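You operate a simulated robot arm through the tools that you are given. There is no shell and no other tool.

You run a simulated robot arm. Do the job below in one go: nothing can be reset, and whatever is moved stays where it is left.

## Task
Level the adjustable board by the spirit level and lock it tight.
Fine: loosen the black knob first; the bubble ends centred between the long marks; put the level back.

The check looks at the end state, three seconds after you hand in, the way a careful person would. Anything else that was tipped, shoved, dropped, spilled or broken makes it a failure.

## Robot
A 7-joint arm with a two-finger parallel gripper, fixed in place. Base frame: the origin is at the foot of the arm, x ahead of it, y to its left, z up. Units: mm, rad, N and s.
Its first joint turns from -2.897 to 2.897 rad. Payload 4.4 kg.
The tool frame sits at the grasp point between the pads (the TCP): z along the fingers, y along the line on which they close. The tips reach 23 mm beyond it. Largest opening 94 mm; finger width 38, thickness 10; the body of the gripper, 54 by 96 mm, starts 39 mm behind the TCP.
Orientation is told as [roll, pitch, yaw] about the base's x, y, z axes, in that order, counted from this pose: with the fingers straight down and closing along the base's y, the tool's x points along the base's -x, its y along +y and its z along -z.

## Interface
- The arm moves only by the tool play_rows. Its argument "increments" is a list of rows, each an object of numbers (a shift or turn left out is 0, a gripper value left out holds the last): "fingers": the gripper command, from -1 (shut) to 1 (fully open), values between in proportion; "dx", "dy", "dz": the shift along the base's x, y, z in units of 40 mm (1.0 is 40 mm); "wx", "wy", "wz": the turn, a rotation vector about the base's x, y, z in units of 4 degrees (1.0 is 4 degrees). In form: [{"fingers": .., "dx": .., "dy": .., "dz": .., "wx": .., "wy": .., "wz": ..}, ...]. A call has 1 to 20 rows; each row shifts and turns the commanded pose from where the row before left it. A call with a number of a shift or a turn outside -1 to 1 is refused whole. A row lasts 0.2 s, in which the tool goes at most 50 mm and 0.15 rad; a call with a longer step from one row to the next is refused whole, and so is a gripper value outside its range. Where a pose cannot be reached the arm comes as near as it can. A force on the tool above 40 N (or 10 N above the force at the start of the call, whichever is more), or a blocked arm, ends the call early, and 0.2 s more pass. The fingers move at their own pace (about 72 mm/s each) and stop on an object; they squeeze with about 31 N. The grip force told is the motor's: it shows also when the fingers shut on nothing. Time passes only in rows, and 0.2 s behind the last, so rows that do not move let the fingers close. It gives the time, the measured TCP pose, the force on the tool (base axes), the opening and the grip force at its end, in the units of the frame above (readings bear some noise), with the torque about the TCP (base axes, N m) and any sound that the robot's microphone picked up, and new pictures: "show" is both (left out), scene, wrist or none.
- Cameras (640 x 400 px; columns grow to the right, rows downward): "scene" is fixed at [50.1, -497.6, 1578.1]; the picture's right is [0.83, -0.56, 0.00], its down [-0.17, -0.25, -0.95] and it looks along [0.53, 0.79, -0.30] (base axes); focal length 362 px, centre (320, 200). "wrist" rides on the gripper at [86, 16, -75] in the tool frame; the picture's right is [-0.18, 0.98, 0.00], its down [-0.58, -0.11, -0.81] and it looks along [-0.79, -0.15, 0.59] (tool axes); focal length 243 px, centre (320, 200).
- probe_pixels(camera, pixels): for up to 12 pixels [column, row] of the newest picture of that camera ("zoom" is the newest enlarged one), the place [x, y, z] in the base frame of the surface seen there, good to about 2 mm. No time passes.
- zoom(camera, box): a new picture of the part [left, top, right, bottom] of that camera's present view, enlarged. No time passes.
- hand_in(): hands the job in; it is judged then, once.

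Unless the task says otherwise, let go and move clear before handing in.

The tools are called after ">>>" as a command line: name --argument value ..., lists and objects as JSON in quotes. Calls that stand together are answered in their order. play_rows: Moves the arm, as the interface text tells. Its arguments: {"type":"object","properties":{"increments":{"type":"array","items":{"type":"object","properties":{"fingers":{"type":"number"},"dx":{"type":"number"},"dy":{"type":"number"},"dz":{"type":"number"},"wx":{"type":"number"},"wy":{"type":"number"},"wz":{"type":"number"}}}},"show":{"type":"string","enum":["both","scene","wrist","none"]}},"required":["increments"]} The other tools are called the same way: probe_pixels (camera, pixels) gives the place of the surface under pixels of a picture; zoom (camera, box) takes an enlarged picture of a part of a camera's view; hand_in () hands the job in.

At the start:

```text
time: 0.0
tool_pos: [346.9, 550.6, 1302.4]
ee_rot: [0.0, -0.001, 0.0]
contact_force: [0.1, -0.6, 0.4]
torque: [-0.01, 0.02, 0.0]
width: 94.1
grasp_force: 0.1
```

scene: 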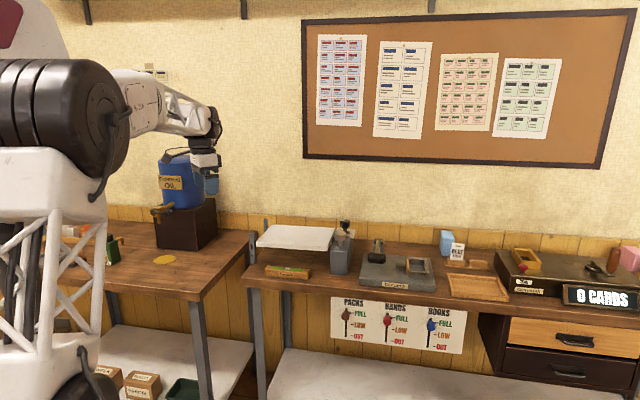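
wrist: 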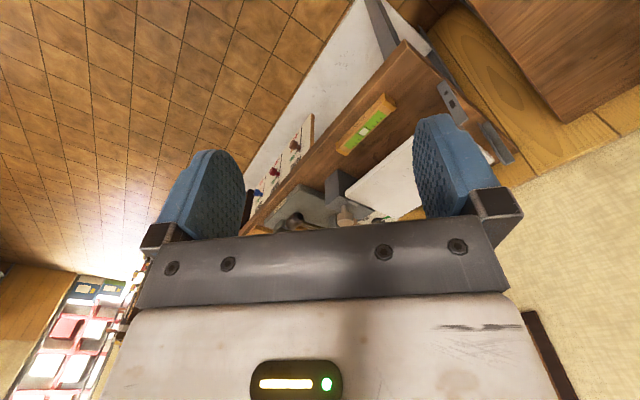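

The scene picture shows a white board near (295,238), a spirit level at about (288,271), and a grey post with a black knob at about (343,230). I'll zoom in on these before moving.

>>> zoom --camera "scene" --box '[230, 200, 390, 300]'

>>> zoom --camera "wrist" --box '[240, 70, 520, 245]'

```text
4.00 times, centred on (310, 250) of scene
```

zoom: 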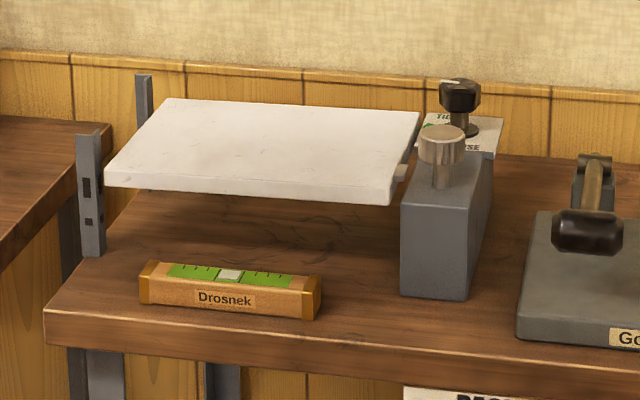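

```text
2.29 times, centred on (380, 158) of wrist
```

zoom: 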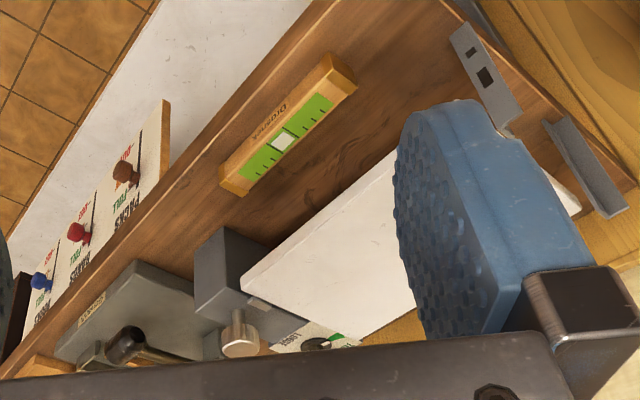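

The board has a steel knob at about zoom (442,150) and a black pointer knob at (460,100) with a TIGHT/LOOSE plate beneath it. I'll zoom closer and probe for geometry.

>>> zoom --camera "scene" --box '[322, 212, 370, 242]'

>>> probe_pixels --camera "scene" --pixels '[[270, 226], [333, 229], [258, 245], [326, 250], [340, 234], [345, 222], [340, 245], [287, 268], [266, 270], [309, 273], [300, 290], [352, 231]]'

```text
13.33 times, centred on (346, 227) of scene
```

zoom: 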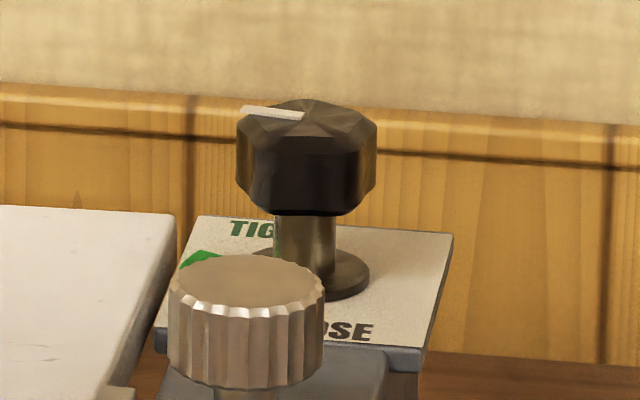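

```text
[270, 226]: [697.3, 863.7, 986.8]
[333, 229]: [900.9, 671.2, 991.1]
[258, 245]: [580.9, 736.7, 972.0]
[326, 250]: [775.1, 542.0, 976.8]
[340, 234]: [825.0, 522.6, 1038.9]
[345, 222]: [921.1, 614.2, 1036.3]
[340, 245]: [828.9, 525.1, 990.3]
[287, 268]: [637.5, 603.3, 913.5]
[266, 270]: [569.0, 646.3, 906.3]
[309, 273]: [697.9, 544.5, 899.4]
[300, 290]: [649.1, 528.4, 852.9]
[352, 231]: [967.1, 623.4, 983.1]
```

The black knob appears near (921,614,1036) and the steel knob near (825,523,1039), with the bench running at about 45° to the base axes. I'll zoom on the level and board to record their exact starting poses.

>>> zoom --camera "scene" --box '[256, 256, 320, 296]'

>>> probe_pixels --camera "zoom" --pixels '[[85, 95], [120, 105], [325, 115], [350, 170], [500, 175], [535, 185], [70, 180], [480, 240], [240, 200], [300, 90], [30, 260], [600, 290]]'

```text
10.00 times, centred on (288, 276) of scene
```

zoom: 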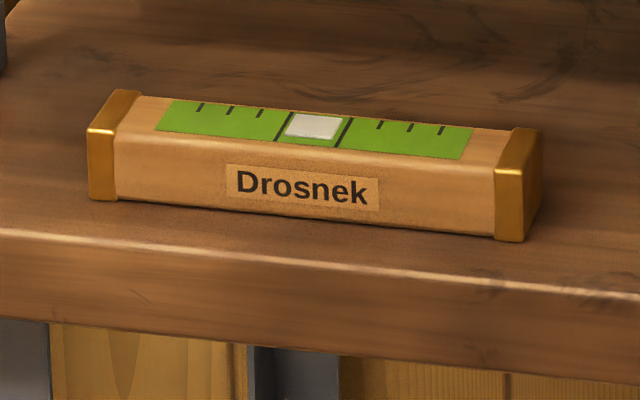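

```text
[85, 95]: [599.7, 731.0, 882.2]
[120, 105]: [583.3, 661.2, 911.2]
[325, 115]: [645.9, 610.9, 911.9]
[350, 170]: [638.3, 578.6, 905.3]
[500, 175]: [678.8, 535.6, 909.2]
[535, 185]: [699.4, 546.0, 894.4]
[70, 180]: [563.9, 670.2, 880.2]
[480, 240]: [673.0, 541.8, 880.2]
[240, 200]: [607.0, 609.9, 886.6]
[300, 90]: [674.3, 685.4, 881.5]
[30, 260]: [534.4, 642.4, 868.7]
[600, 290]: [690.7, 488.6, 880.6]
```

The level sits at z≈880–912 on the bench (z≈881) with its bubble centred. Before moving I'll check the oil can's clearance next to the gripper around (180,170).

>>> probe_pixels --camera "scene" --pixels '[[175, 160], [190, 185], [205, 160], [212, 185], [200, 150], [165, 205], [348, 255], [380, 265], [418, 265], [530, 260], [445, 240], [335, 300]]'

>>> zoom --camera "scene" --box '[140, 80, 260, 255]'

```text
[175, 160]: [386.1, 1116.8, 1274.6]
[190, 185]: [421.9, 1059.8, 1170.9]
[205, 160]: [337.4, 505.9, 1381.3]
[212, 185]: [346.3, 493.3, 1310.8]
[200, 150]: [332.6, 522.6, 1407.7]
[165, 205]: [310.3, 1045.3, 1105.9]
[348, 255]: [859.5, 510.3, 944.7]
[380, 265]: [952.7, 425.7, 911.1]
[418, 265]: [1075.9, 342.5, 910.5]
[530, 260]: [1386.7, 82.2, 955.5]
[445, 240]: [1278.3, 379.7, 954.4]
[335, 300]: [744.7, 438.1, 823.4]
```

```text
2.29 times, centred on (200, 168) of scene
```

zoom: 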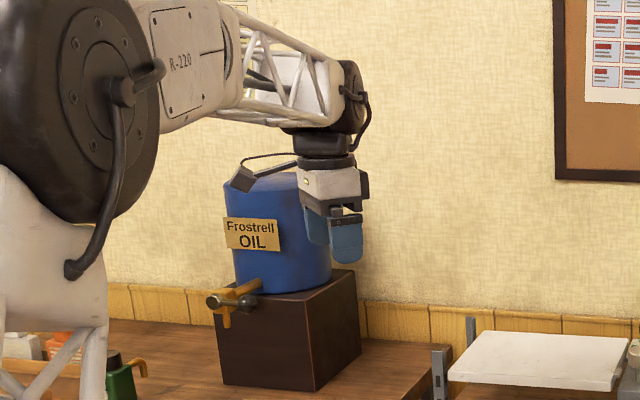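

The oil can is far behind (y>1000), so the path is clear. I'll move out toward the board at height and yaw 45° to face the bench squarely.

>>> play_rows --increments '[{"dx": 0.5, "dy": -0.2, "dz": 0, "wz": 0.9375, "fingers": 1}, {"dx": 0.5, "dy": -0.2, "dz": 0, "wz": 0.9375}, {"dx": 0.5, "dy": -0.2, "dz": 0, "wz": 0.9375}, {"dx": 0.5, "dy": -0.2, "dz": 0, "wz": 0.9375}, {"dx": 0.5, "dy": -0.2, "dz": 0, "wz": 0.9375}, {"dx": 0.5, "dy": -0.2, "dz": 0, "wz": 0.9375}, {"dx": 0.5, "dy": -0.2, "dz": 0, "wz": 0.9375}, {"dx": 0.5, "dy": -0.2, "dz": 0, "wz": 0.9375}, {"dx": 0.5, "dy": -0.2, "dz": 0, "wz": 0.9375}, {"dx": 0.5, "dy": -0.2, "dz": 0, "wz": 0.9375}, {"dx": 0.5, "dy": -0.2, "dz": 0, "wz": 0.9375}, {"dx": 0.5, "dy": -0.2, "dz": 0, "wz": 0.9375}]'

```text
time: 2.6
tool_pos: [586.4, 455.9, 1302.5]
ee_rot: [-0.001, 0.0, 0.787]
contact_force: [-0.6, 0.0, -0.2]
torque: [-0.03, 0.01, 0.02]
width: 94.2
grasp_force: 0.1
```

scene: 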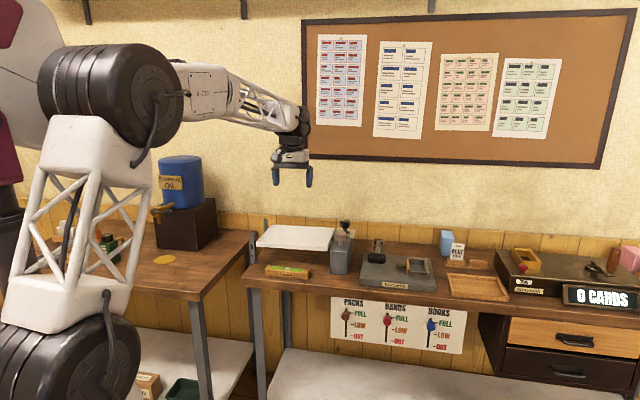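
wrist: 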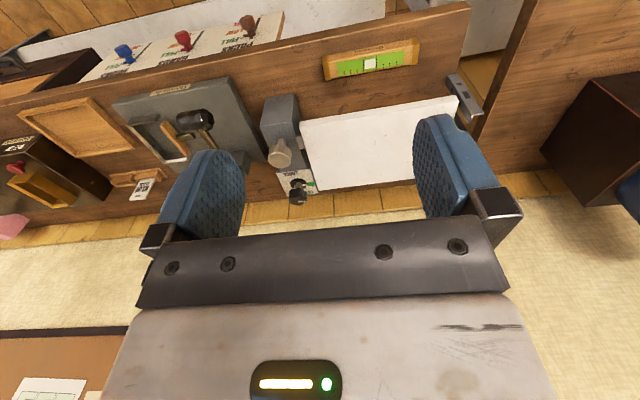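

The wrist view (upside-down) now shows the level at (370,62), the board at (375,145), the steel knob at (280,152) and the black knob at (297,190). I'll zoom in and measure.

>>> zoom --camera "wrist" --box '[240, 85, 360, 210]'

>>> zoom --camera "wrist" --box '[310, 20, 500, 140]'

>>> probe_pixels --camera "wrist" --pixels '[[305, 125], [318, 185], [452, 102], [415, 150], [370, 145], [280, 153], [297, 185], [328, 68], [413, 52], [415, 63], [332, 78], [371, 60]]'

```text
3.20 times, centred on (300, 148) of wrist
```

zoom: 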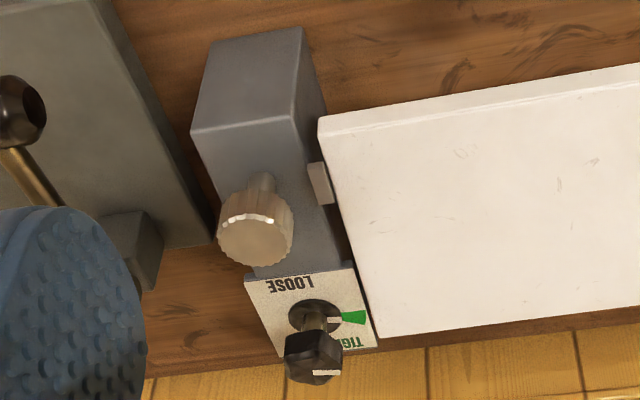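

```text
3.33 times, centred on (405, 80) of wrist
```

zoom: 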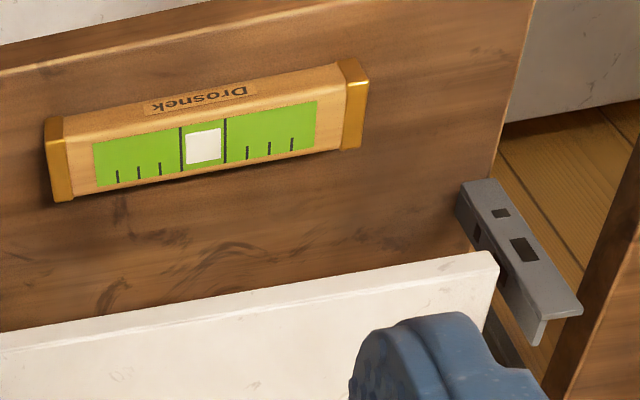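

```text
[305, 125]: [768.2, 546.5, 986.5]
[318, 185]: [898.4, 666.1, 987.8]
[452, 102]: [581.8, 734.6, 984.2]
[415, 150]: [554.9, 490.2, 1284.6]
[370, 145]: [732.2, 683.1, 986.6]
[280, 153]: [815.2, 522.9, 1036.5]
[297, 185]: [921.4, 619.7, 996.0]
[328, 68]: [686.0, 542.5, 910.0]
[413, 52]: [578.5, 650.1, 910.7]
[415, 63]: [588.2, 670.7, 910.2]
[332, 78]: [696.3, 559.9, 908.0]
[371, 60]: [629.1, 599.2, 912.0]
```

The board top reads ≈985–988 all over, so only the bubble will show its tilt. I'll go closer to the knobs to read the dial and test the reach at the same time.

>>> play_rows --increments '[{"dx": 0.8, "dy": 0.3, "dz": -0.2}, {"dx": 0.8, "dy": 0.3, "dz": -0.2}, {"dx": 0.8, "dy": 0.3, "dz": -0.3}, {"dx": 0.8, "dy": 0.3, "dz": -0.3}, {"dx": 0.8, "dy": 0.3, "dz": -0.3}, {"dx": 0.8, "dy": 0.3, "dz": -0.3}, {"dx": 0.6, "dy": 0.3, "dz": -0.3}]'

```text
time: 4.2
tool_pos: [800.2, 539.0, 1227.0]
ee_rot: [0.001, 0.0, 0.783]
contact_force: [-0.3, -0.3, -0.1]
torque: [0.02, 0.01, 0.01]
width: 93.7
grasp_force: 0.0
```

scene: 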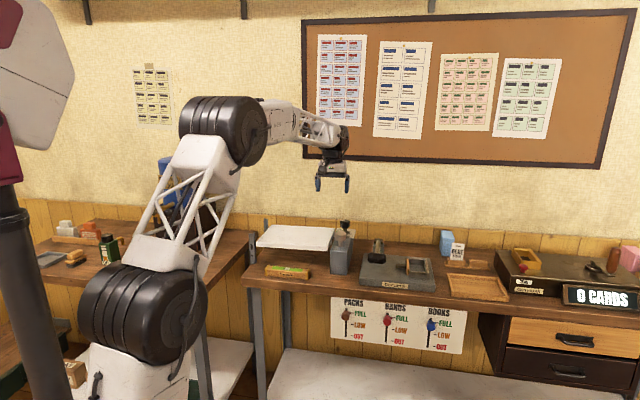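
wrist: 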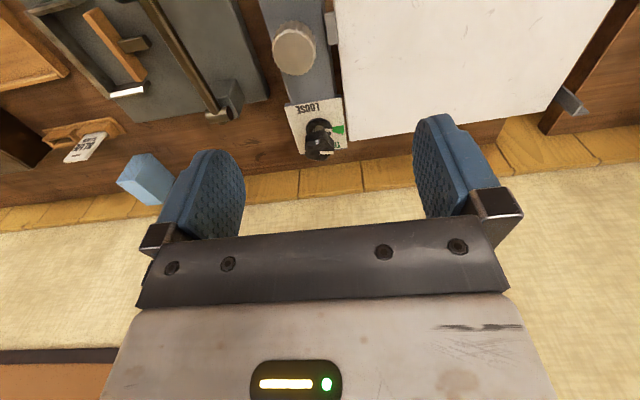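

The arm reached (800,539,1227) easily. Zooming on the two knobs at (293,48) and (320,138).

>>> zoom --camera "wrist" --box '[250, 0, 378, 80]'

>>> zoom --camera "wrist" --box '[270, 85, 370, 165]'

>>> probe_pixels --camera "wrist" --pixels '[[293, 45], [275, 52], [312, 45], [293, 25], [318, 150], [322, 138], [332, 148], [308, 142], [305, 110], [338, 130], [325, 100], [290, 100]]'

```text
5.00 times, centred on (314, 40) of wrist
```

zoom: 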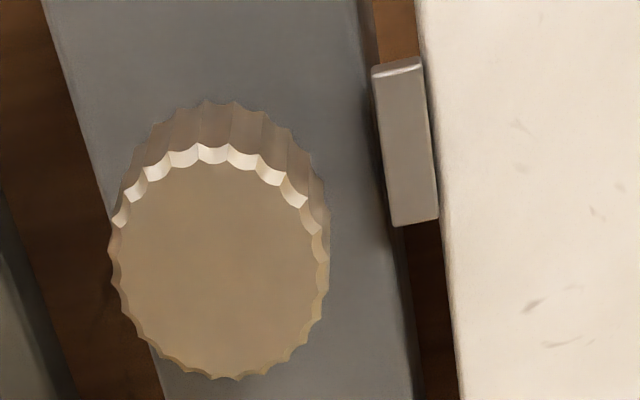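

```text
5.00 times, centred on (320, 125) of wrist
```

zoom: 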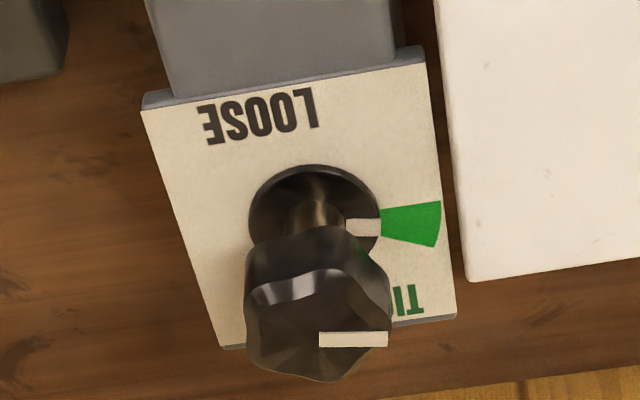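

```text
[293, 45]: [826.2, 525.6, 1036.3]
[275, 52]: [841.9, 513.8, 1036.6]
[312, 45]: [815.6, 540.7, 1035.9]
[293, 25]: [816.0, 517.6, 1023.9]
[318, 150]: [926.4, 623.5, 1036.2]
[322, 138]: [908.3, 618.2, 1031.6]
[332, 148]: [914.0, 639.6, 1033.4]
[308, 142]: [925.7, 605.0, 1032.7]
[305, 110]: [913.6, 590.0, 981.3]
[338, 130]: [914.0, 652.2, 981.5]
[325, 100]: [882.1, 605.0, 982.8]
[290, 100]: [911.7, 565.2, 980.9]
```

The dial pointer lies in the green TIGHT sector (pointing along the bench to the left) and LOOSE is toward the front, so loosening should be counter-clockwise. I'll check the wall clearance and the post height.

>>> probe_pixels --camera "wrist" --pixels '[[325, 170], [325, 185], [325, 205], [300, 85], [310, 15], [332, 30], [270, 10], [350, 130], [340, 20], [225, 100], [150, 180], [319, 121]]'

>>> zoom --camera "scene" --box '[310, 205, 390, 285]'

```text
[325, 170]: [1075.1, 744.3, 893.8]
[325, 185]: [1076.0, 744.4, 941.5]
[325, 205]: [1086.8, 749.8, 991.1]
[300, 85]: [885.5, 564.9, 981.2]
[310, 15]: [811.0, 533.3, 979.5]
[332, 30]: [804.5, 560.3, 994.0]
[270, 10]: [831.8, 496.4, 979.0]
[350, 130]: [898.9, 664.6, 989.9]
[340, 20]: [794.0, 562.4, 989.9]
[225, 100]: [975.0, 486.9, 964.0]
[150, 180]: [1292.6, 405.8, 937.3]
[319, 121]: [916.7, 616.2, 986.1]
```

```text
5.00 times, centred on (350, 245) of scene
```

zoom: 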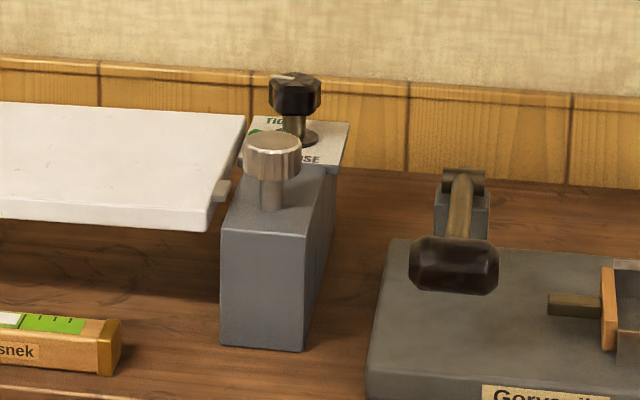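

The wall is ~210 mm behind the black knob and the post top is at z≈980, so there's room all round. I'll go above the black knob at about (920,618,1120), turning to yaw ≈ -30° so there's range for a counter-clockwise twist.

>>> play_rows --increments '[{"dx": 0.15, "dy": 0.1, "dz": -0.134, "wz": -0.9375}, {"dx": 0.15, "dy": 0.1, "dz": -0.134, "wz": -0.9375}, {"dx": 0.15, "dy": 0.1, "dz": -0.134, "wz": -0.9375}, {"dx": 0.15, "dy": 0.1, "dz": -0.134, "wz": -0.9375}, {"dx": 0.15, "dy": 0.1, "dz": -0.134, "wz": -0.9375}, {"dx": 0.15, "dy": 0.1, "dz": -0.134, "wz": -0.9375}, {"dx": 0.15, "dy": 0.1, "dz": -0.134, "wz": -0.9375}, {"dx": 0.15, "dy": 0.1, "dz": -0.134, "wz": -0.9375}, {"dx": 0.15, "dy": 0.1, "dz": -0.134, "wz": -0.9375}, {"dx": 0.15, "dy": 0.1, "dz": -0.134, "wz": -0.9375}, {"dx": 0.15, "dy": 0.1, "dz": -0.134, "wz": -0.9375}, {"dx": 0.15, "dy": 0.1, "dz": -0.134, "wz": -0.9375}, {"dx": 0.15, "dy": 0.1, "dz": -0.134, "wz": -0.9375}, {"dx": 0.15, "dy": 0.1, "dz": -0.134, "wz": -0.9375}, {"dx": 0.15, "dy": 0.1, "dz": -0.134, "wz": -0.9375}, {"dx": 0.15, "dy": 0.1, "dz": -0.134, "wz": -0.9375}, {"dx": 0.15, "dy": 0.1, "dz": -0.134, "wz": -0.9375}, {"dx": 0.15, "dy": 0.1, "dz": -0.134, "wz": -0.9375}, {"dx": 0.15, "dy": 0.1, "dz": -0.134, "wz": -0.9375}, {"dx": 0.15, "dy": 0.1, "dz": -0.134, "wz": -0.9375}]'

```text
time: 8.4
tool_pos: [923.2, 619.7, 1117.8]
ee_rot: [0.0, 0.0, -0.524]
contact_force: [0.0, 0.4, -0.2]
torque: [0.01, -0.01, 0.02]
width: 94.1
grasp_force: 0.1
```

scene: 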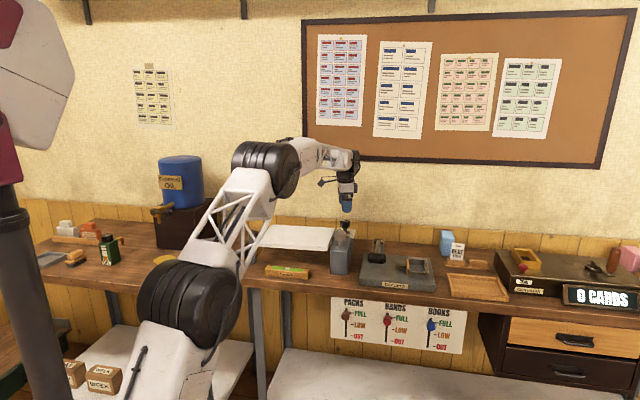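
wrist: 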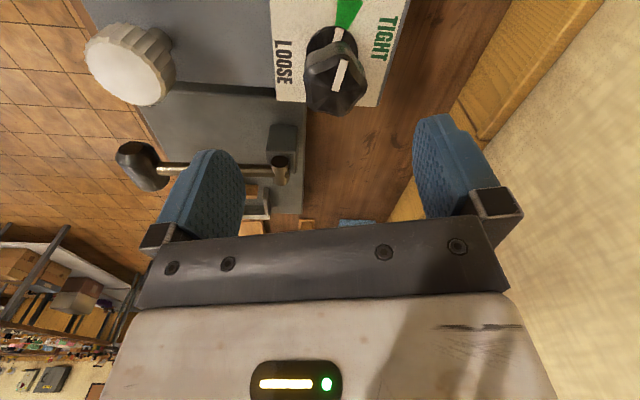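

The arm reaches it comfortably, and the wrist picture shows the black knob at (332,75) with its pointer in the green TIGHT sector. I'll probe the knob to get its centre.

>>> zoom --camera "wrist" --box '[260, 0, 420, 125]'

>>> probe_pixels --camera "wrist" --pixels '[[340, 75], [310, 68], [355, 60], [362, 80], [345, 98], [315, 85], [330, 50], [335, 106], [308, 85], [353, 100], [318, 30], [128, 62]]'

```text
3.20 times, centred on (340, 62) of wrist
```

zoom: 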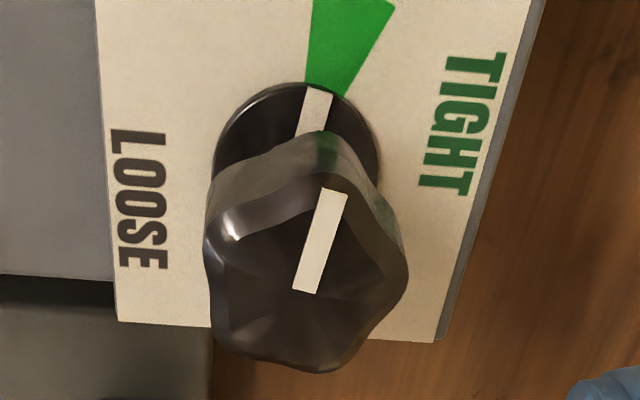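

```text
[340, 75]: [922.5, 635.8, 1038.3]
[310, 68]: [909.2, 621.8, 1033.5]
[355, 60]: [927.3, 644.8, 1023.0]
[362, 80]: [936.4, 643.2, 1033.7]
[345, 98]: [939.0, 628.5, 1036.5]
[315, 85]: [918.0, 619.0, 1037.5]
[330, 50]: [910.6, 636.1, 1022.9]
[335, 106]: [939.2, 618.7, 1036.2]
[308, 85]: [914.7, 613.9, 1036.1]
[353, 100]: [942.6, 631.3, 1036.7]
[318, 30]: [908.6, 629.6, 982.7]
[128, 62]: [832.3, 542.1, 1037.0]
```

The knob is lobed with top z≈1037. I'll probe more rim points to fix its axis.

>>> probe_pixels --camera "zoom" --pixels '[[303, 290], [320, 368], [215, 300], [405, 280], [250, 350], [370, 350], [340, 150], [215, 160], [378, 160], [270, 95], [330, 90], [307, 265]]'

```text
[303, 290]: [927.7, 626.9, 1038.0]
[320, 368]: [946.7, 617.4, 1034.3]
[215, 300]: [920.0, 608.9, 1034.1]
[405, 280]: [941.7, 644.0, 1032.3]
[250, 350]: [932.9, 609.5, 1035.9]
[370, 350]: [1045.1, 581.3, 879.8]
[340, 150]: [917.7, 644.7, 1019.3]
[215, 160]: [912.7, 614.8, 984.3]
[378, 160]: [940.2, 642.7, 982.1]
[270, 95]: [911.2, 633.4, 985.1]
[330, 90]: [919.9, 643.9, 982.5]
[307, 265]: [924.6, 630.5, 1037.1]
```

The knob axis comes out at about (927.5, 627) with radius ~20, top z≈1038. I'll centre over it and descend to TCP z≈1031 with the fingers open.

>>> play_rows --increments '[{"dx": 0.1, "dy": 0.18, "dz": -0.2}, {"dz": -0.5}, {"dz": -0.5}, {"dz": -0.5}, {"dz": -0.46}, {}]'

```text
time: 9.8
tool_pos: [926.6, 625.8, 1030.7]
ee_rot: [-0.001, 0.0, -0.524]
contact_force: [0.2, -1.2, -0.1]
torque: [-0.03, 0.03, -0.01]
width: 93.9
grasp_force: 0.0
```

scene: 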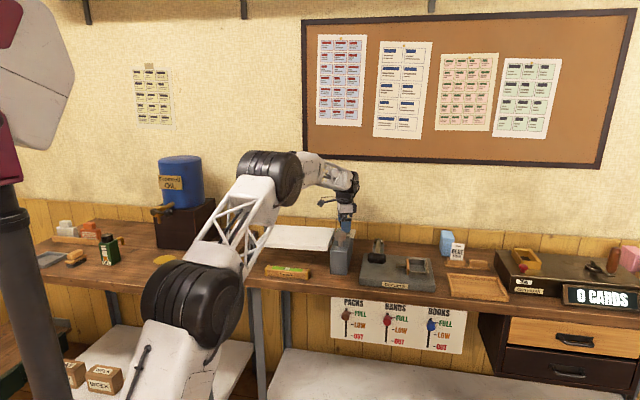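
wrist: 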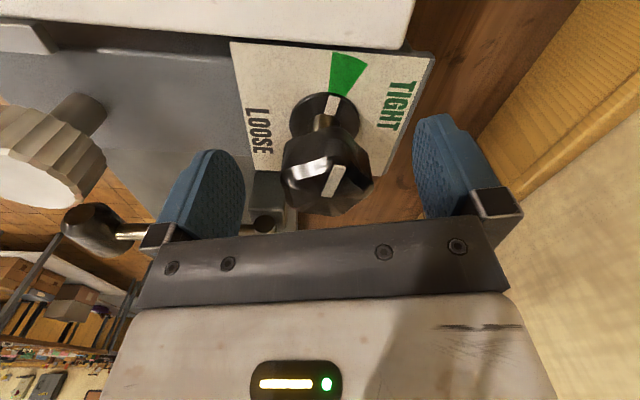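

The fingers straddle the black knob evenly at (330,175) with no contact. Now I'll close on it.

>>> play_rows --increments '[{"fingers": -1}, {"fingers": -1}, {"fingers": -1}, {"fingers": -1}]' --show "wrist"

```text
time: 10.5
tool_pos: [925.9, 626.8, 1031.2]
ee_rot: [0.004, -0.002, -0.522]
contact_force: [14.1, 10.5, -3.7]
torque: [-0.59, 0.16, 0.04]
width: 45.8
grasp_force: 31.1
stopped in row 3: the force on the tool passed its limit at 48 N (the readings are from after the stop); the commanded pose is now the measured one
```

wrist: 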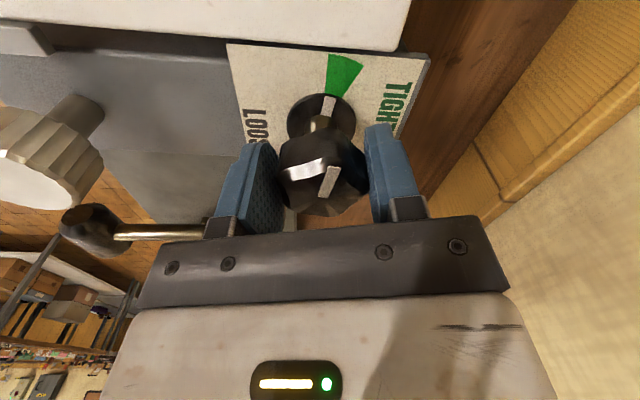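

The fingers grip the knob at 45.8 mm with a side force of about (14,10.5) N, so I'm slightly off-centre. I'll nudge the tool a millimetre or so to relieve that.

>>> play_rows --increments '[{"dx": 0.03, "dy": 0.025, "fingers": -1}, {"fingers": -1}]' --show "none"

```text
time: 11.1
tool_pos: [926.5, 627.5, 1031.3]
ee_rot: [0.002, 0.001, -0.523]
contact_force: [-15.9, -10.5, -2.1]
torque: [-1.18, -0.26, -0.08]
width: 45.5
grasp_force: 45.3
```

The force reversed to (-15.9,-10.5) N, so the centre is about halfway back. I'll move back half a step.

>>> play_rows --increments '[{"dx": -0.015, "dy": -0.0125, "fingers": -1}, {"fingers": -1}]' --show "none"

```text
time: 11.7
tool_pos: [927.1, 627.8, 1030.3]
ee_rot: [0.001, -0.001, -0.524]
contact_force: [-13.8, -14.4, -4.3]
torque: [-0.29, 1.19, -0.07]
width: 45.3
grasp_force: 45.0
```

Still about -14 N on both axes; another small step back.

>>> play_rows --increments '[{"dx": -0.015, "dy": -0.018, "fingers": -1}, {"fingers": -1}]' --show "none"

```text
time: 12.3
tool_pos: [925.9, 628.4, 1030.9]
ee_rot: [0.003, -0.001, -0.524]
contact_force: [-3.3, -5.9, -4.4]
torque: [-0.23, 0.88, -0.03]
width: 45.6
grasp_force: 45.4
```

Side force is now only about 6 N. I'll start turning counter-clockwise (toward LOOSE) gently.

>>> play_rows --increments '[{"wz": 0.5}, {"wz": 0.5}, {"wz": 0.5}, {"wz": 0.5}, {"wz": 0.5}]' --show "wrist"

```text
time: 13.5
tool_pos: [925.4, 628.0, 1030.1]
ee_rot: [0.003, -0.001, -0.35]
contact_force: [-0.2, -7.2, -16.8]
torque: [-0.58, -0.85, -0.03]
width: 45.4
grasp_force: 45.2
```

wrist: 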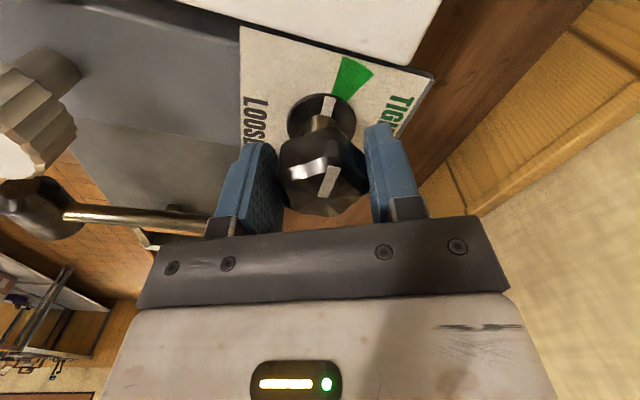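

The dial mark has moved off the green sector (at (330,105) vs green at (352,75)), so the knob is turning with the grip. I'll continue counter-clockwise.

>>> play_rows --increments '[{"wz": 0.6}, {"wz": 0.6}, {"wz": 0.6}, {"wz": 0.6}, {"wz": 0.6}, {"wz": 0.6}, {"wz": 0.6}, {"wz": 0.6}]' --show "wrist"

```text
time: 14.5
tool_pos: [926.4, 624.7, 1032.2]
ee_rot: [0.002, 0.0, -0.183]
contact_force: [-1.6, -5.4, 0.9]
torque: [-0.85, 0.3, -0.04]
width: 45.6
grasp_force: 45.1
stopped in row 5: the force on the tool passed its limit at 41 N (the readings are from after the stop); the commanded pose is now the measured one
```

wrist: 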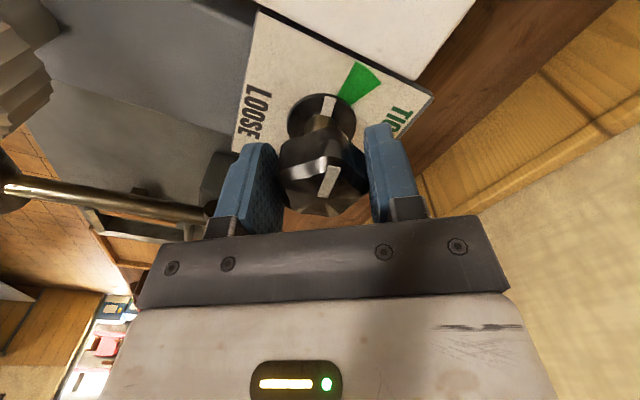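

The stop relieved itself (force now ~5 N) and the knob has followed about 20°. I'll continue with shorter calls.

>>> play_rows --increments '[{"wz": 0.5}, {"wz": 0.5}, {"wz": 0.5}, {"wz": 0.5}, {}]' --show "none"

```text
time: 15.7
tool_pos: [925.9, 625.6, 1031.1]
ee_rot: [0.002, -0.001, -0.044]
contact_force: [3.6, -24.4, 1.1]
torque: [-0.5, 0.96, -0.07]
width: 45.1
grasp_force: 45.1
```

Side force has grown to -24 N in y, which implies the true axis is nearer (931,625) than my TCP. I'll shift the tool a little in -y as I turn so that it follows the real axis.

>>> play_rows --increments '[{"dy": -0.025}, {"wz": 0.6, "dy": -0.005}, {"wz": 0.6, "dy": -0.005}, {"wz": 0.6, "dy": -0.005}, {"wz": 0.6, "dy": -0.005}, {}]' --show "wrist"

```text
time: 17.1
tool_pos: [927.1, 625.0, 1031.6]
ee_rot: [0.003, -0.002, 0.124]
contact_force: [-7.1, -4.2, 2.0]
torque: [-0.14, 0.12, 0.01]
width: 45.5
grasp_force: 44.9
```

wrist: 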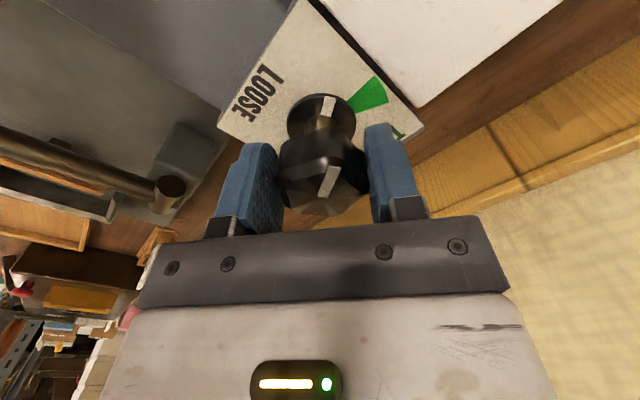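

Now ~37° loosened and forces are small (7 N); the mark is clearly out of the green. I'll keep turning.

>>> play_rows --increments '[{"wz": 0.7, "dy": -0.004}, {"wz": 0.7, "dy": -0.004}, {"wz": 0.7, "dy": -0.004}, {"wz": 0.7, "dy": -0.004}, {"wz": 0.7, "dy": -0.004}, {}]' --show "none"

```text
time: 18.5
tool_pos: [926.0, 624.2, 1031.7]
ee_rot: [0.002, 0.0, 0.371]
contact_force: [9.1, 32.2, -1.3]
torque: [0.12, -0.41, 0.08]
width: 45.4
grasp_force: 45.1
```

Force grew to (9,32) N, so I'll relax by moving about (+0.3,+1.1) mm and check.

>>> play_rows --increments '[{"dx": 0.008, "dy": 0.027}, {}]' --show "wrist"

```text
time: 19.1
tool_pos: [926.7, 624.2, 1030.5]
ee_rot: [0.001, 0.0, 0.368]
contact_force: [8.0, 14.3, 0.4]
torque: [0.22, -1.18, 0.04]
width: 45.7
grasp_force: 45.3
```

wrist: 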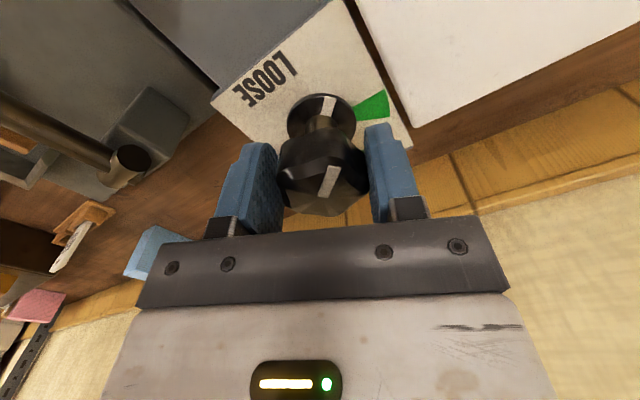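

About 51° turned and following well. I'll continue with a small further centring.

>>> play_rows --increments '[{"dx": 0.008, "dy": 0.012}, {"wz": 0.6}, {"wz": 0.6}, {"wz": 0.6}, {"wz": 0.6}, {}]' --show "none"

```text
time: 20.6
tool_pos: [927.0, 623.7, 1030.9]
ee_rot: [0.0, 0.004, 0.536]
contact_force: [-4.9, -8.5, 4.5]
torque: [-1.0, -0.03, 0.01]
width: 45.4
grasp_force: 44.9
stopped in row 6: the force on the tool passed its limit at 40 N (the readings are from after the stop); the commanded pose is now the measured one
```

A brief spike relieved itself; forces are now under 10 N at ~61°. Continuing.

>>> play_rows --increments '[{"wz": 0.6}, {"wz": 0.6}, {"wz": 0.6}, {"wz": 0.6}, {}]' --show "wrist"

```text
time: 21.8
tool_pos: [928.0, 623.2, 1031.1]
ee_rot: [0.001, 0.001, 0.703]
contact_force: [4.5, -31.4, 6.2]
torque: [-1.03, 0.28, -0.05]
width: 45.9
grasp_force: 45.1
```

wrist: 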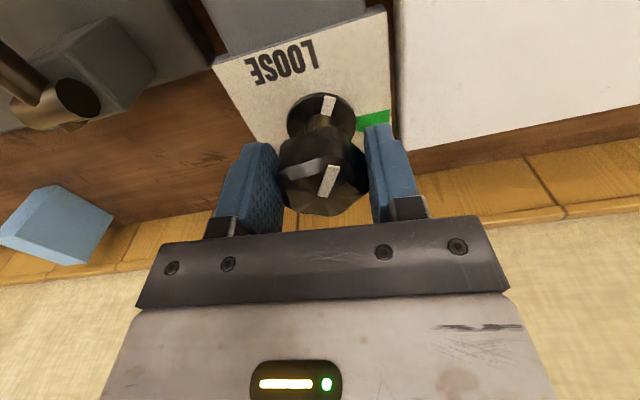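

The mark is ~70° from TIGHT and pointing nearly at LOOSE. There's -31 N in y, so I'll relax by ~-1 mm in y and turn on to the LOOSE mark.

>>> play_rows --increments '[{"dy": -0.025}, {"wz": 0.6}, {"wz": 0.6}, {"wz": 0.6}, {"wz": 0.6}, {}]' --show "wrist"

```text
time: 23.2
tool_pos: [926.7, 623.8, 1030.9]
ee_rot: [0.0, 0.0, 0.873]
contact_force: [22.0, -28.0, 9.8]
torque: [-0.65, -0.1, -0.08]
width: 45.5
grasp_force: 44.8
```

wrist: 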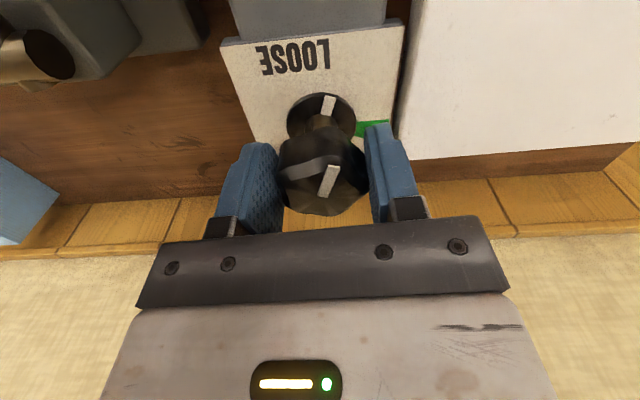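

At ~80° the mark is almost on LOOSE. Relieve the side force (22,-28) and finish the turn.

>>> play_rows --increments '[{"dx": 0.025, "dy": -0.02}, {"wz": 0.6}, {"wz": 0.6}, {"wz": 0.6}, {"wz": 0.6}, {"dx": 0.01, "dy": -0.01}]' --show "wrist"

```text
time: 24.6
tool_pos: [929.4, 622.6, 1030.6]
ee_rot: [0.002, 0.003, 1.04]
contact_force: [-8.5, -13.2, 18.0]
torque: [0.16, -0.82, -0.03]
width: 45.3
grasp_force: 45.2
```

wrist: 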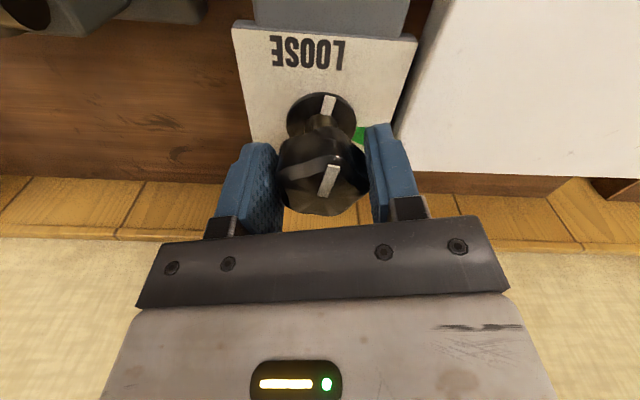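

The knob has been turned ~90°. I'll zoom to compare the mark with the LOOSE label.

>>> zoom --camera "wrist" --box '[220, 10, 440, 220]'

>>> zoom --camera "scene" --box '[310, 180, 390, 260]'

```text
1.90 times, centred on (330, 115) of wrist
```

zoom: 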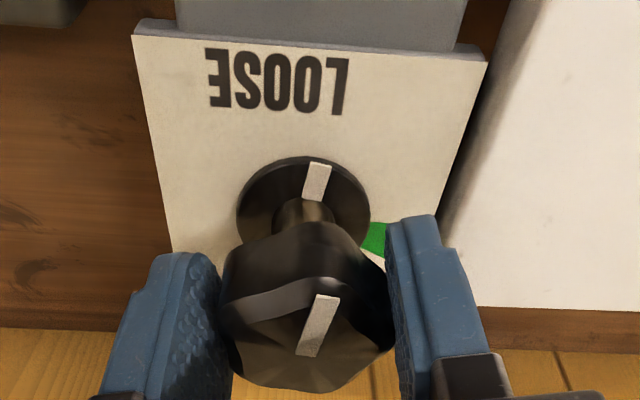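

```text
5.00 times, centred on (350, 220) of scene
```

zoom: 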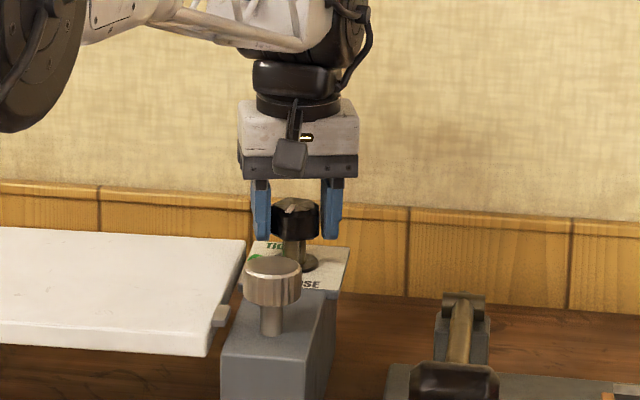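

The mark is almost at LOOSE but a touch to the TIGHT side of centre. I'll relieve the forces and turn a further ~20° to be fully loose.

>>> play_rows --increments '[{"dx": -0.01, "dy": -0.01, "dz": 0.015}, {"wz": 0.6}, {"wz": 0.6}, {"wz": 0.6}, {"dx": 0.01}]' --show "none"

```text
time: 25.8
tool_pos: [928.8, 623.1, 1030.8]
ee_rot: [0.003, 0.002, 1.164]
contact_force: [17.4, 23.0, 0.0]
torque: [0.71, -0.84, -0.03]
width: 45.4
grasp_force: 45.2
```

Only friction forces along the pads (17,23). I'll relieve and turn ~10° more.

>>> play_rows --increments '[{"dx": 0.01, "dy": 0.02}, {"wz": 0.6}, {"wz": 0.6}, {"wz": 0.6}, {"wz": 0.6}, {}]' --show "wrist"

```text
time: 27.2
tool_pos: [928.6, 622.7, 1032.0]
ee_rot: [0.0, 0.004, 1.333]
contact_force: [-31.5, 18.9, -9.1]
torque: [-0.33, -0.24, -0.42]
width: 45.7
grasp_force: 45.0
```

wrist: 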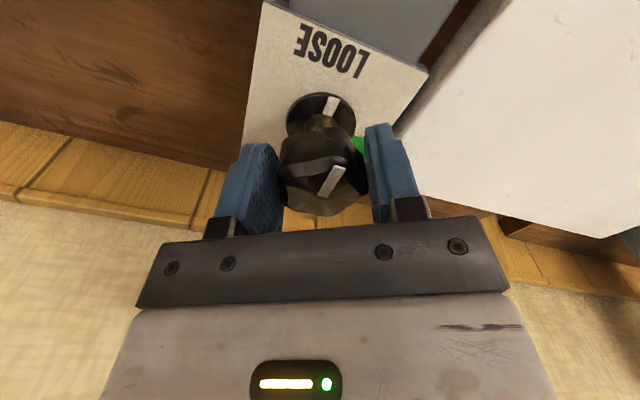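

Torque of -0.42 N·m and the pointer slipping in the grip show the LOOSE end stop is reached. I'll back off slightly, open, and rise.

>>> play_rows --increments '[{"wz": -0.3}, {"fingers": 1}, {"fingers": 1}, {"fingers": 1}, {"fingers": 1}, {"dz": 0.5}, {"dz": 0.8}, {"dz": 0.8}, {"dz": 0.6}]'

```text
time: 29.2
tool_pos: [930.9, 620.9, 1139.0]
ee_rot: [0.002, 0.004, 1.311]
contact_force: [0.7, 1.2, 0.4]
torque: [-0.01, 0.04, -0.03]
width: 94.2
grasp_force: 0.1
```

scene: 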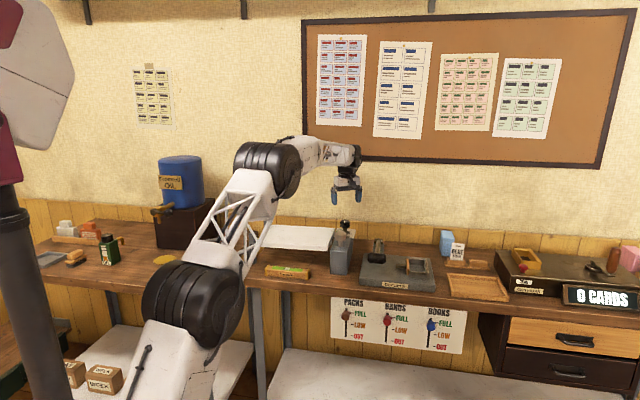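
wrist: 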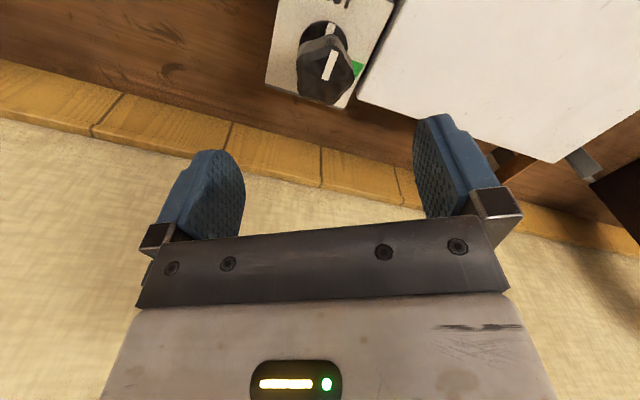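

The pointer now sits at LOOSE. Next is the level: I'll move to a viewpoint in front of it to measure its exact pose and the gap to the board's front edge.

>>> play_rows --increments '[{"dx": -0.9, "dy": -0.377, "dz": 0, "wz": -0.627}, {"dx": -0.9, "dy": -0.377, "dz": 0, "wz": -0.627}, {"dx": -0.9, "dy": -0.377, "dz": 0, "wz": -0.627}, {"dx": -0.9, "dy": -0.377, "dz": 0, "wz": -0.627}, {"dx": -0.9, "dy": -0.377, "dz": -0.15, "wz": -0.627}, {"dx": -0.9, "dy": -0.377, "dz": -0.15, "wz": -0.627}, {"dx": -0.9, "dy": -0.377, "dz": -0.2, "wz": -0.627}, {"dx": -0.9, "dy": -0.377, "dz": -0.2, "wz": -0.627}, {"dx": -0.9, "dy": -0.377, "dz": -0.2, "wz": -0.627}, {"dx": -0.9, "dy": -0.377, "dz": -0.2, "wz": -0.627}, {"dx": -0.9, "dy": -0.377, "dz": -0.2, "wz": -0.627}, {"dx": -0.9, "dy": -0.377, "dz": -0.2, "wz": -0.627}]'

```text
time: 31.8
tool_pos: [501.7, 444.3, 1078.4]
ee_rot: [0.001, 0.001, 0.783]
contact_force: [0.8, 0.0, 0.9]
torque: [0.0, -0.02, 0.02]
width: 94.0
grasp_force: 0.1
```

scene: 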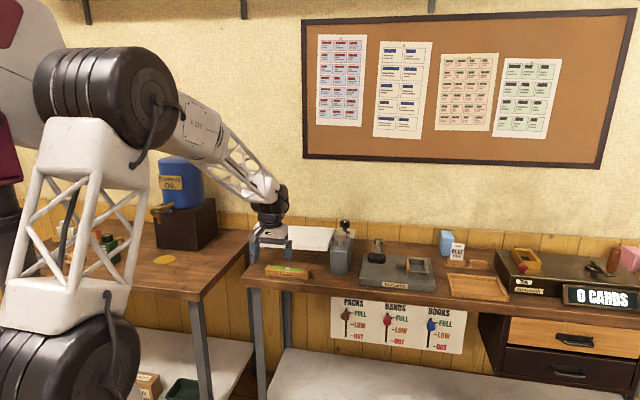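
wrist: 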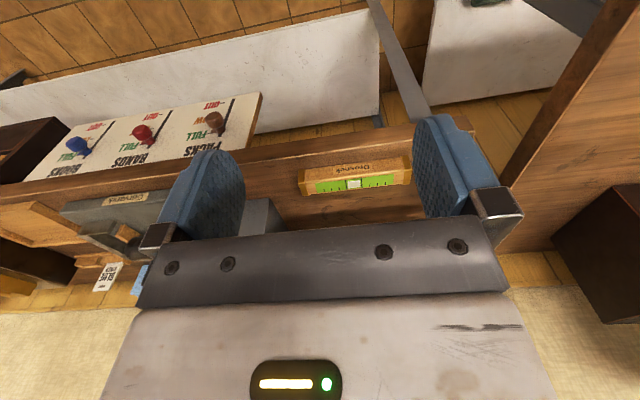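

The level is visible at (355,180) but the board is hidden behind the gripper. I'll move forward (+v) and up so both appear in the upper part of the picture.

>>> play_rows --increments '[{"dx": 0.6, "dy": 0.6, "dz": 0.5}, {"dx": 0.6, "dy": 0.6, "dz": 0.5}, {"dx": 0.3, "dy": 0.6, "dz": 0.5}]' --show "wrist"

```text
time: 32.6
tool_pos: [558.9, 513.5, 1139.3]
ee_rot: [0.002, 0.001, 0.787]
contact_force: [-0.1, -0.9, 1.1]
torque: [-0.02, -0.02, -0.01]
width: 93.8
grasp_force: 0.0
```

wrist: 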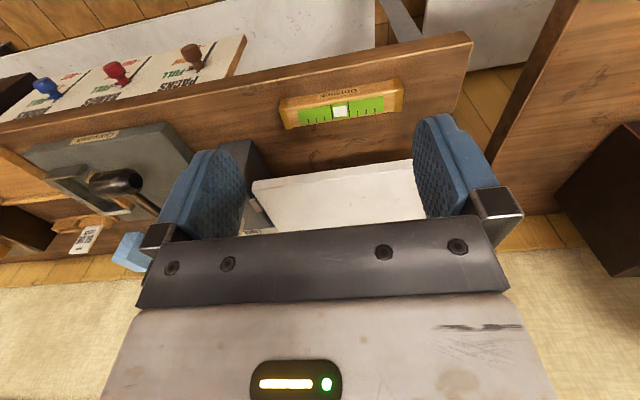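

>>> zoom --camera "wrist" --box '[270, 60, 430, 160]'

>>> probe_pixels --camera "zoom" --pixels '[[60, 180], [75, 255], [500, 90], [510, 155], [285, 205], [290, 140], [60, 300], [320, 330], [500, 200], [40, 150], [535, 80], [540, 150]]'

>>> probe_pixels --camera "wrist" --pixels '[[255, 185], [300, 178], [350, 171], [410, 164], [255, 192], [300, 188], [350, 182], [412, 174], [300, 200], [400, 190], [265, 205], [245, 175]]'

```text
4.00 times, centred on (350, 110) of wrist
```

zoom: 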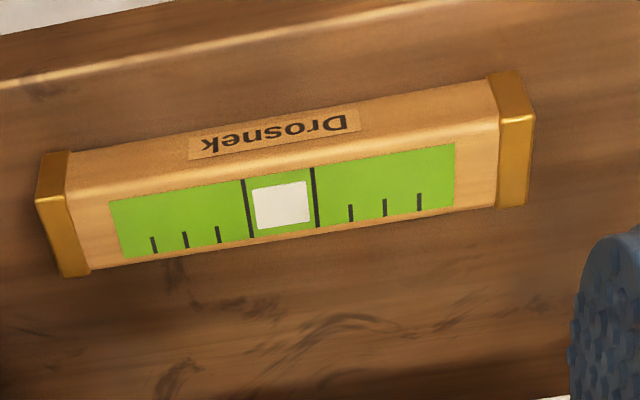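

```text
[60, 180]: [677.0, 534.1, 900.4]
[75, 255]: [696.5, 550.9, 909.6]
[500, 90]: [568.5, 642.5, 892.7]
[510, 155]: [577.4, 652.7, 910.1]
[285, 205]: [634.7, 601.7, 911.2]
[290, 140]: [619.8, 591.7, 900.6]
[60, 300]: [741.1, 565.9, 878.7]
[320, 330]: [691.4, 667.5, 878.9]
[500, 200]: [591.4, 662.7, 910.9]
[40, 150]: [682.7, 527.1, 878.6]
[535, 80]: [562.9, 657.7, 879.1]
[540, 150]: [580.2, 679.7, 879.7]
```

```text
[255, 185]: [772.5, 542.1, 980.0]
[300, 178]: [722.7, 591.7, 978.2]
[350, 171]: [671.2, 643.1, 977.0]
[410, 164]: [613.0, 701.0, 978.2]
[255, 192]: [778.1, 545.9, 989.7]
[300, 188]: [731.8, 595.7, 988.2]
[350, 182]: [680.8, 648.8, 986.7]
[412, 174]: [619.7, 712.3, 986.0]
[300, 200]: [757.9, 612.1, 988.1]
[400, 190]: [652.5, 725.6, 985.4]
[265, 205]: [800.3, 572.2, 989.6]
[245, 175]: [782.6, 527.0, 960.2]
```

The level's front face is at v≈856, its centre at about (633.4, 600.2), and it lies parallel to the bench; the board's front face is at v≈929, leaving ~9 mm for the gripper body. The board's right end also reads ~4 mm high. I'll go above the level and turn to yaw 135°.

>>> play_rows --increments '[{"dx": 0.093, "dy": 0.108, "dz": -0.03, "wz": 1, "fingers": 0.15}, {"dx": 0.093, "dy": 0.108, "dz": -0.03, "wz": 1}, {"dx": 0.093, "dy": 0.108, "dz": -0.03, "wz": 1}, {"dx": 0.093, "dy": 0.108, "dz": -0.03, "wz": 1}, {"dx": 0.093, "dy": 0.108, "dz": -0.03, "wz": 1}, {"dx": 0.093, "dy": 0.108, "dz": -0.03, "wz": 1}, {"dx": 0.093, "dy": 0.108, "dz": -0.03, "wz": 1}, {"dx": 0.093, "dy": 0.108, "dz": -0.03, "wz": 1}, {"dx": 0.093, "dy": 0.108, "dz": -0.03, "wz": 1}, {"dx": 0.093, "dy": 0.108, "dz": -0.03, "wz": 1}, {"dx": 0.093, "dy": 0.108, "dz": -0.03, "wz": 1}, {"dx": 0.093, "dy": 0.108, "dz": -0.03, "wz": 1}, {"dx": 0.093, "dy": 0.108, "dz": -0.03, "wz": 1}, {"dx": 0.093, "dy": 0.108, "dz": -0.03, "wz": 1}, {"dx": 0.093, "dy": 0.108, "dz": -0.03, "wz": 1}, {"dx": 0.093, "dy": 0.108, "dz": -0.03, "wz": 1}, {"dx": 0.093, "dy": 0.108, "dz": -0.03, "wz": 1}, {"dx": 0.093, "dy": 0.108, "dz": -0.03, "wz": 1}, {"dx": 0.093, "dy": 0.108, "dz": -0.03, "wz": 1}, {"dx": 0.093, "dy": 0.108, "dz": -0.03, "wz": 1}]'

```text
time: 36.8
tool_pos: [631.4, 598.7, 1115.2]
ee_rot: [0.003, 0.002, 2.182]
contact_force: [-0.1, 0.9, 0.2]
torque: [0.03, -0.02, 0.02]
width: 54.1
grasp_force: 0.0
```

scene: 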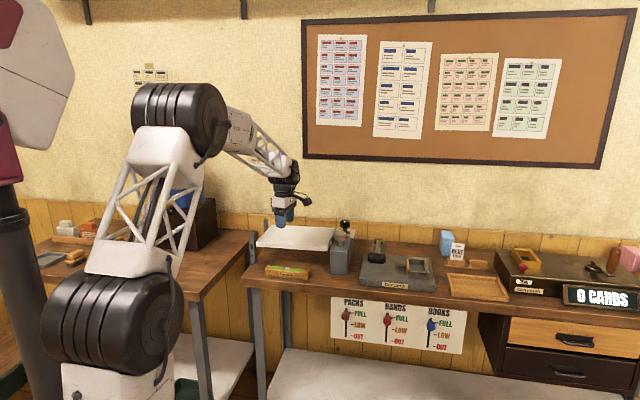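
wrist: 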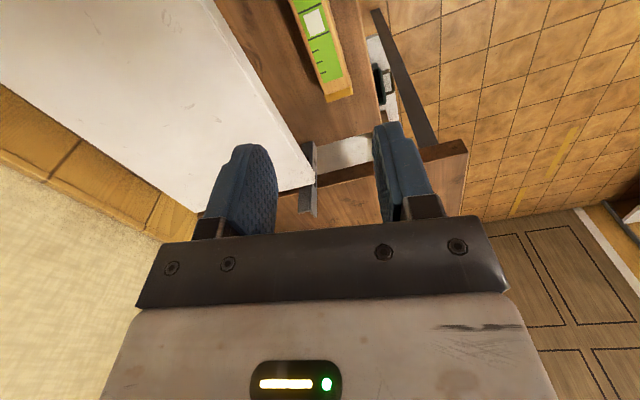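

Wrist turned to 125° without trouble. I'll finish to 135°, centre over the level and descend to z≈985 first.

>>> play_rows --increments '[{"dx": 0.05, "dy": 0.037, "wz": 0.85}, {"wz": 0.85}, {"wz": 0.8, "dz": -0.4}, {"dz": -0.7}, {"dz": -0.7}, {"dz": -0.7}, {"dz": -0.7}, {}]'

```text
time: 38.6
tool_pos: [632.7, 601.9, 986.1]
ee_rot: [0.002, 0.003, 2.356]
contact_force: [-0.6, -0.8, 0.7]
torque: [-0.03, 0.01, 0.03]
width: 54.0
grasp_force: 0.1
```

scene: 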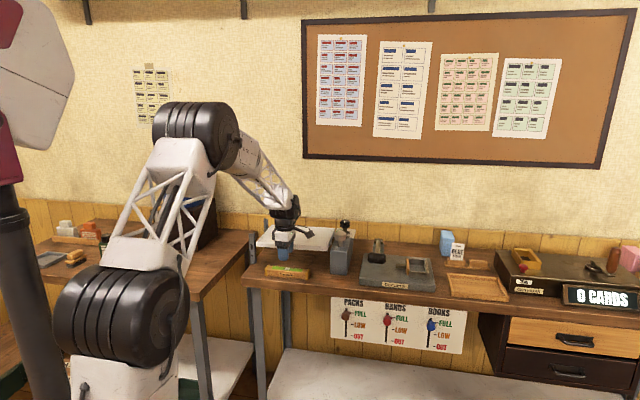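
wrist: 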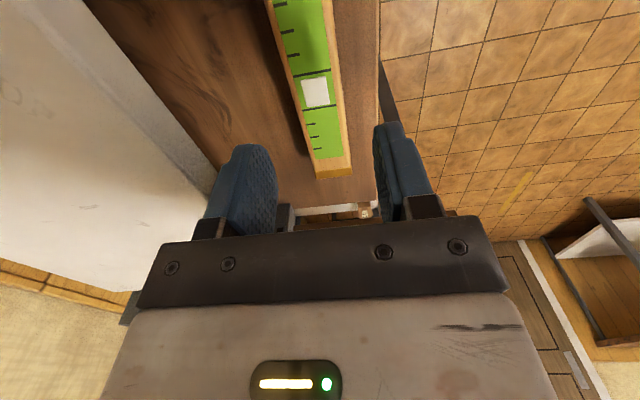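

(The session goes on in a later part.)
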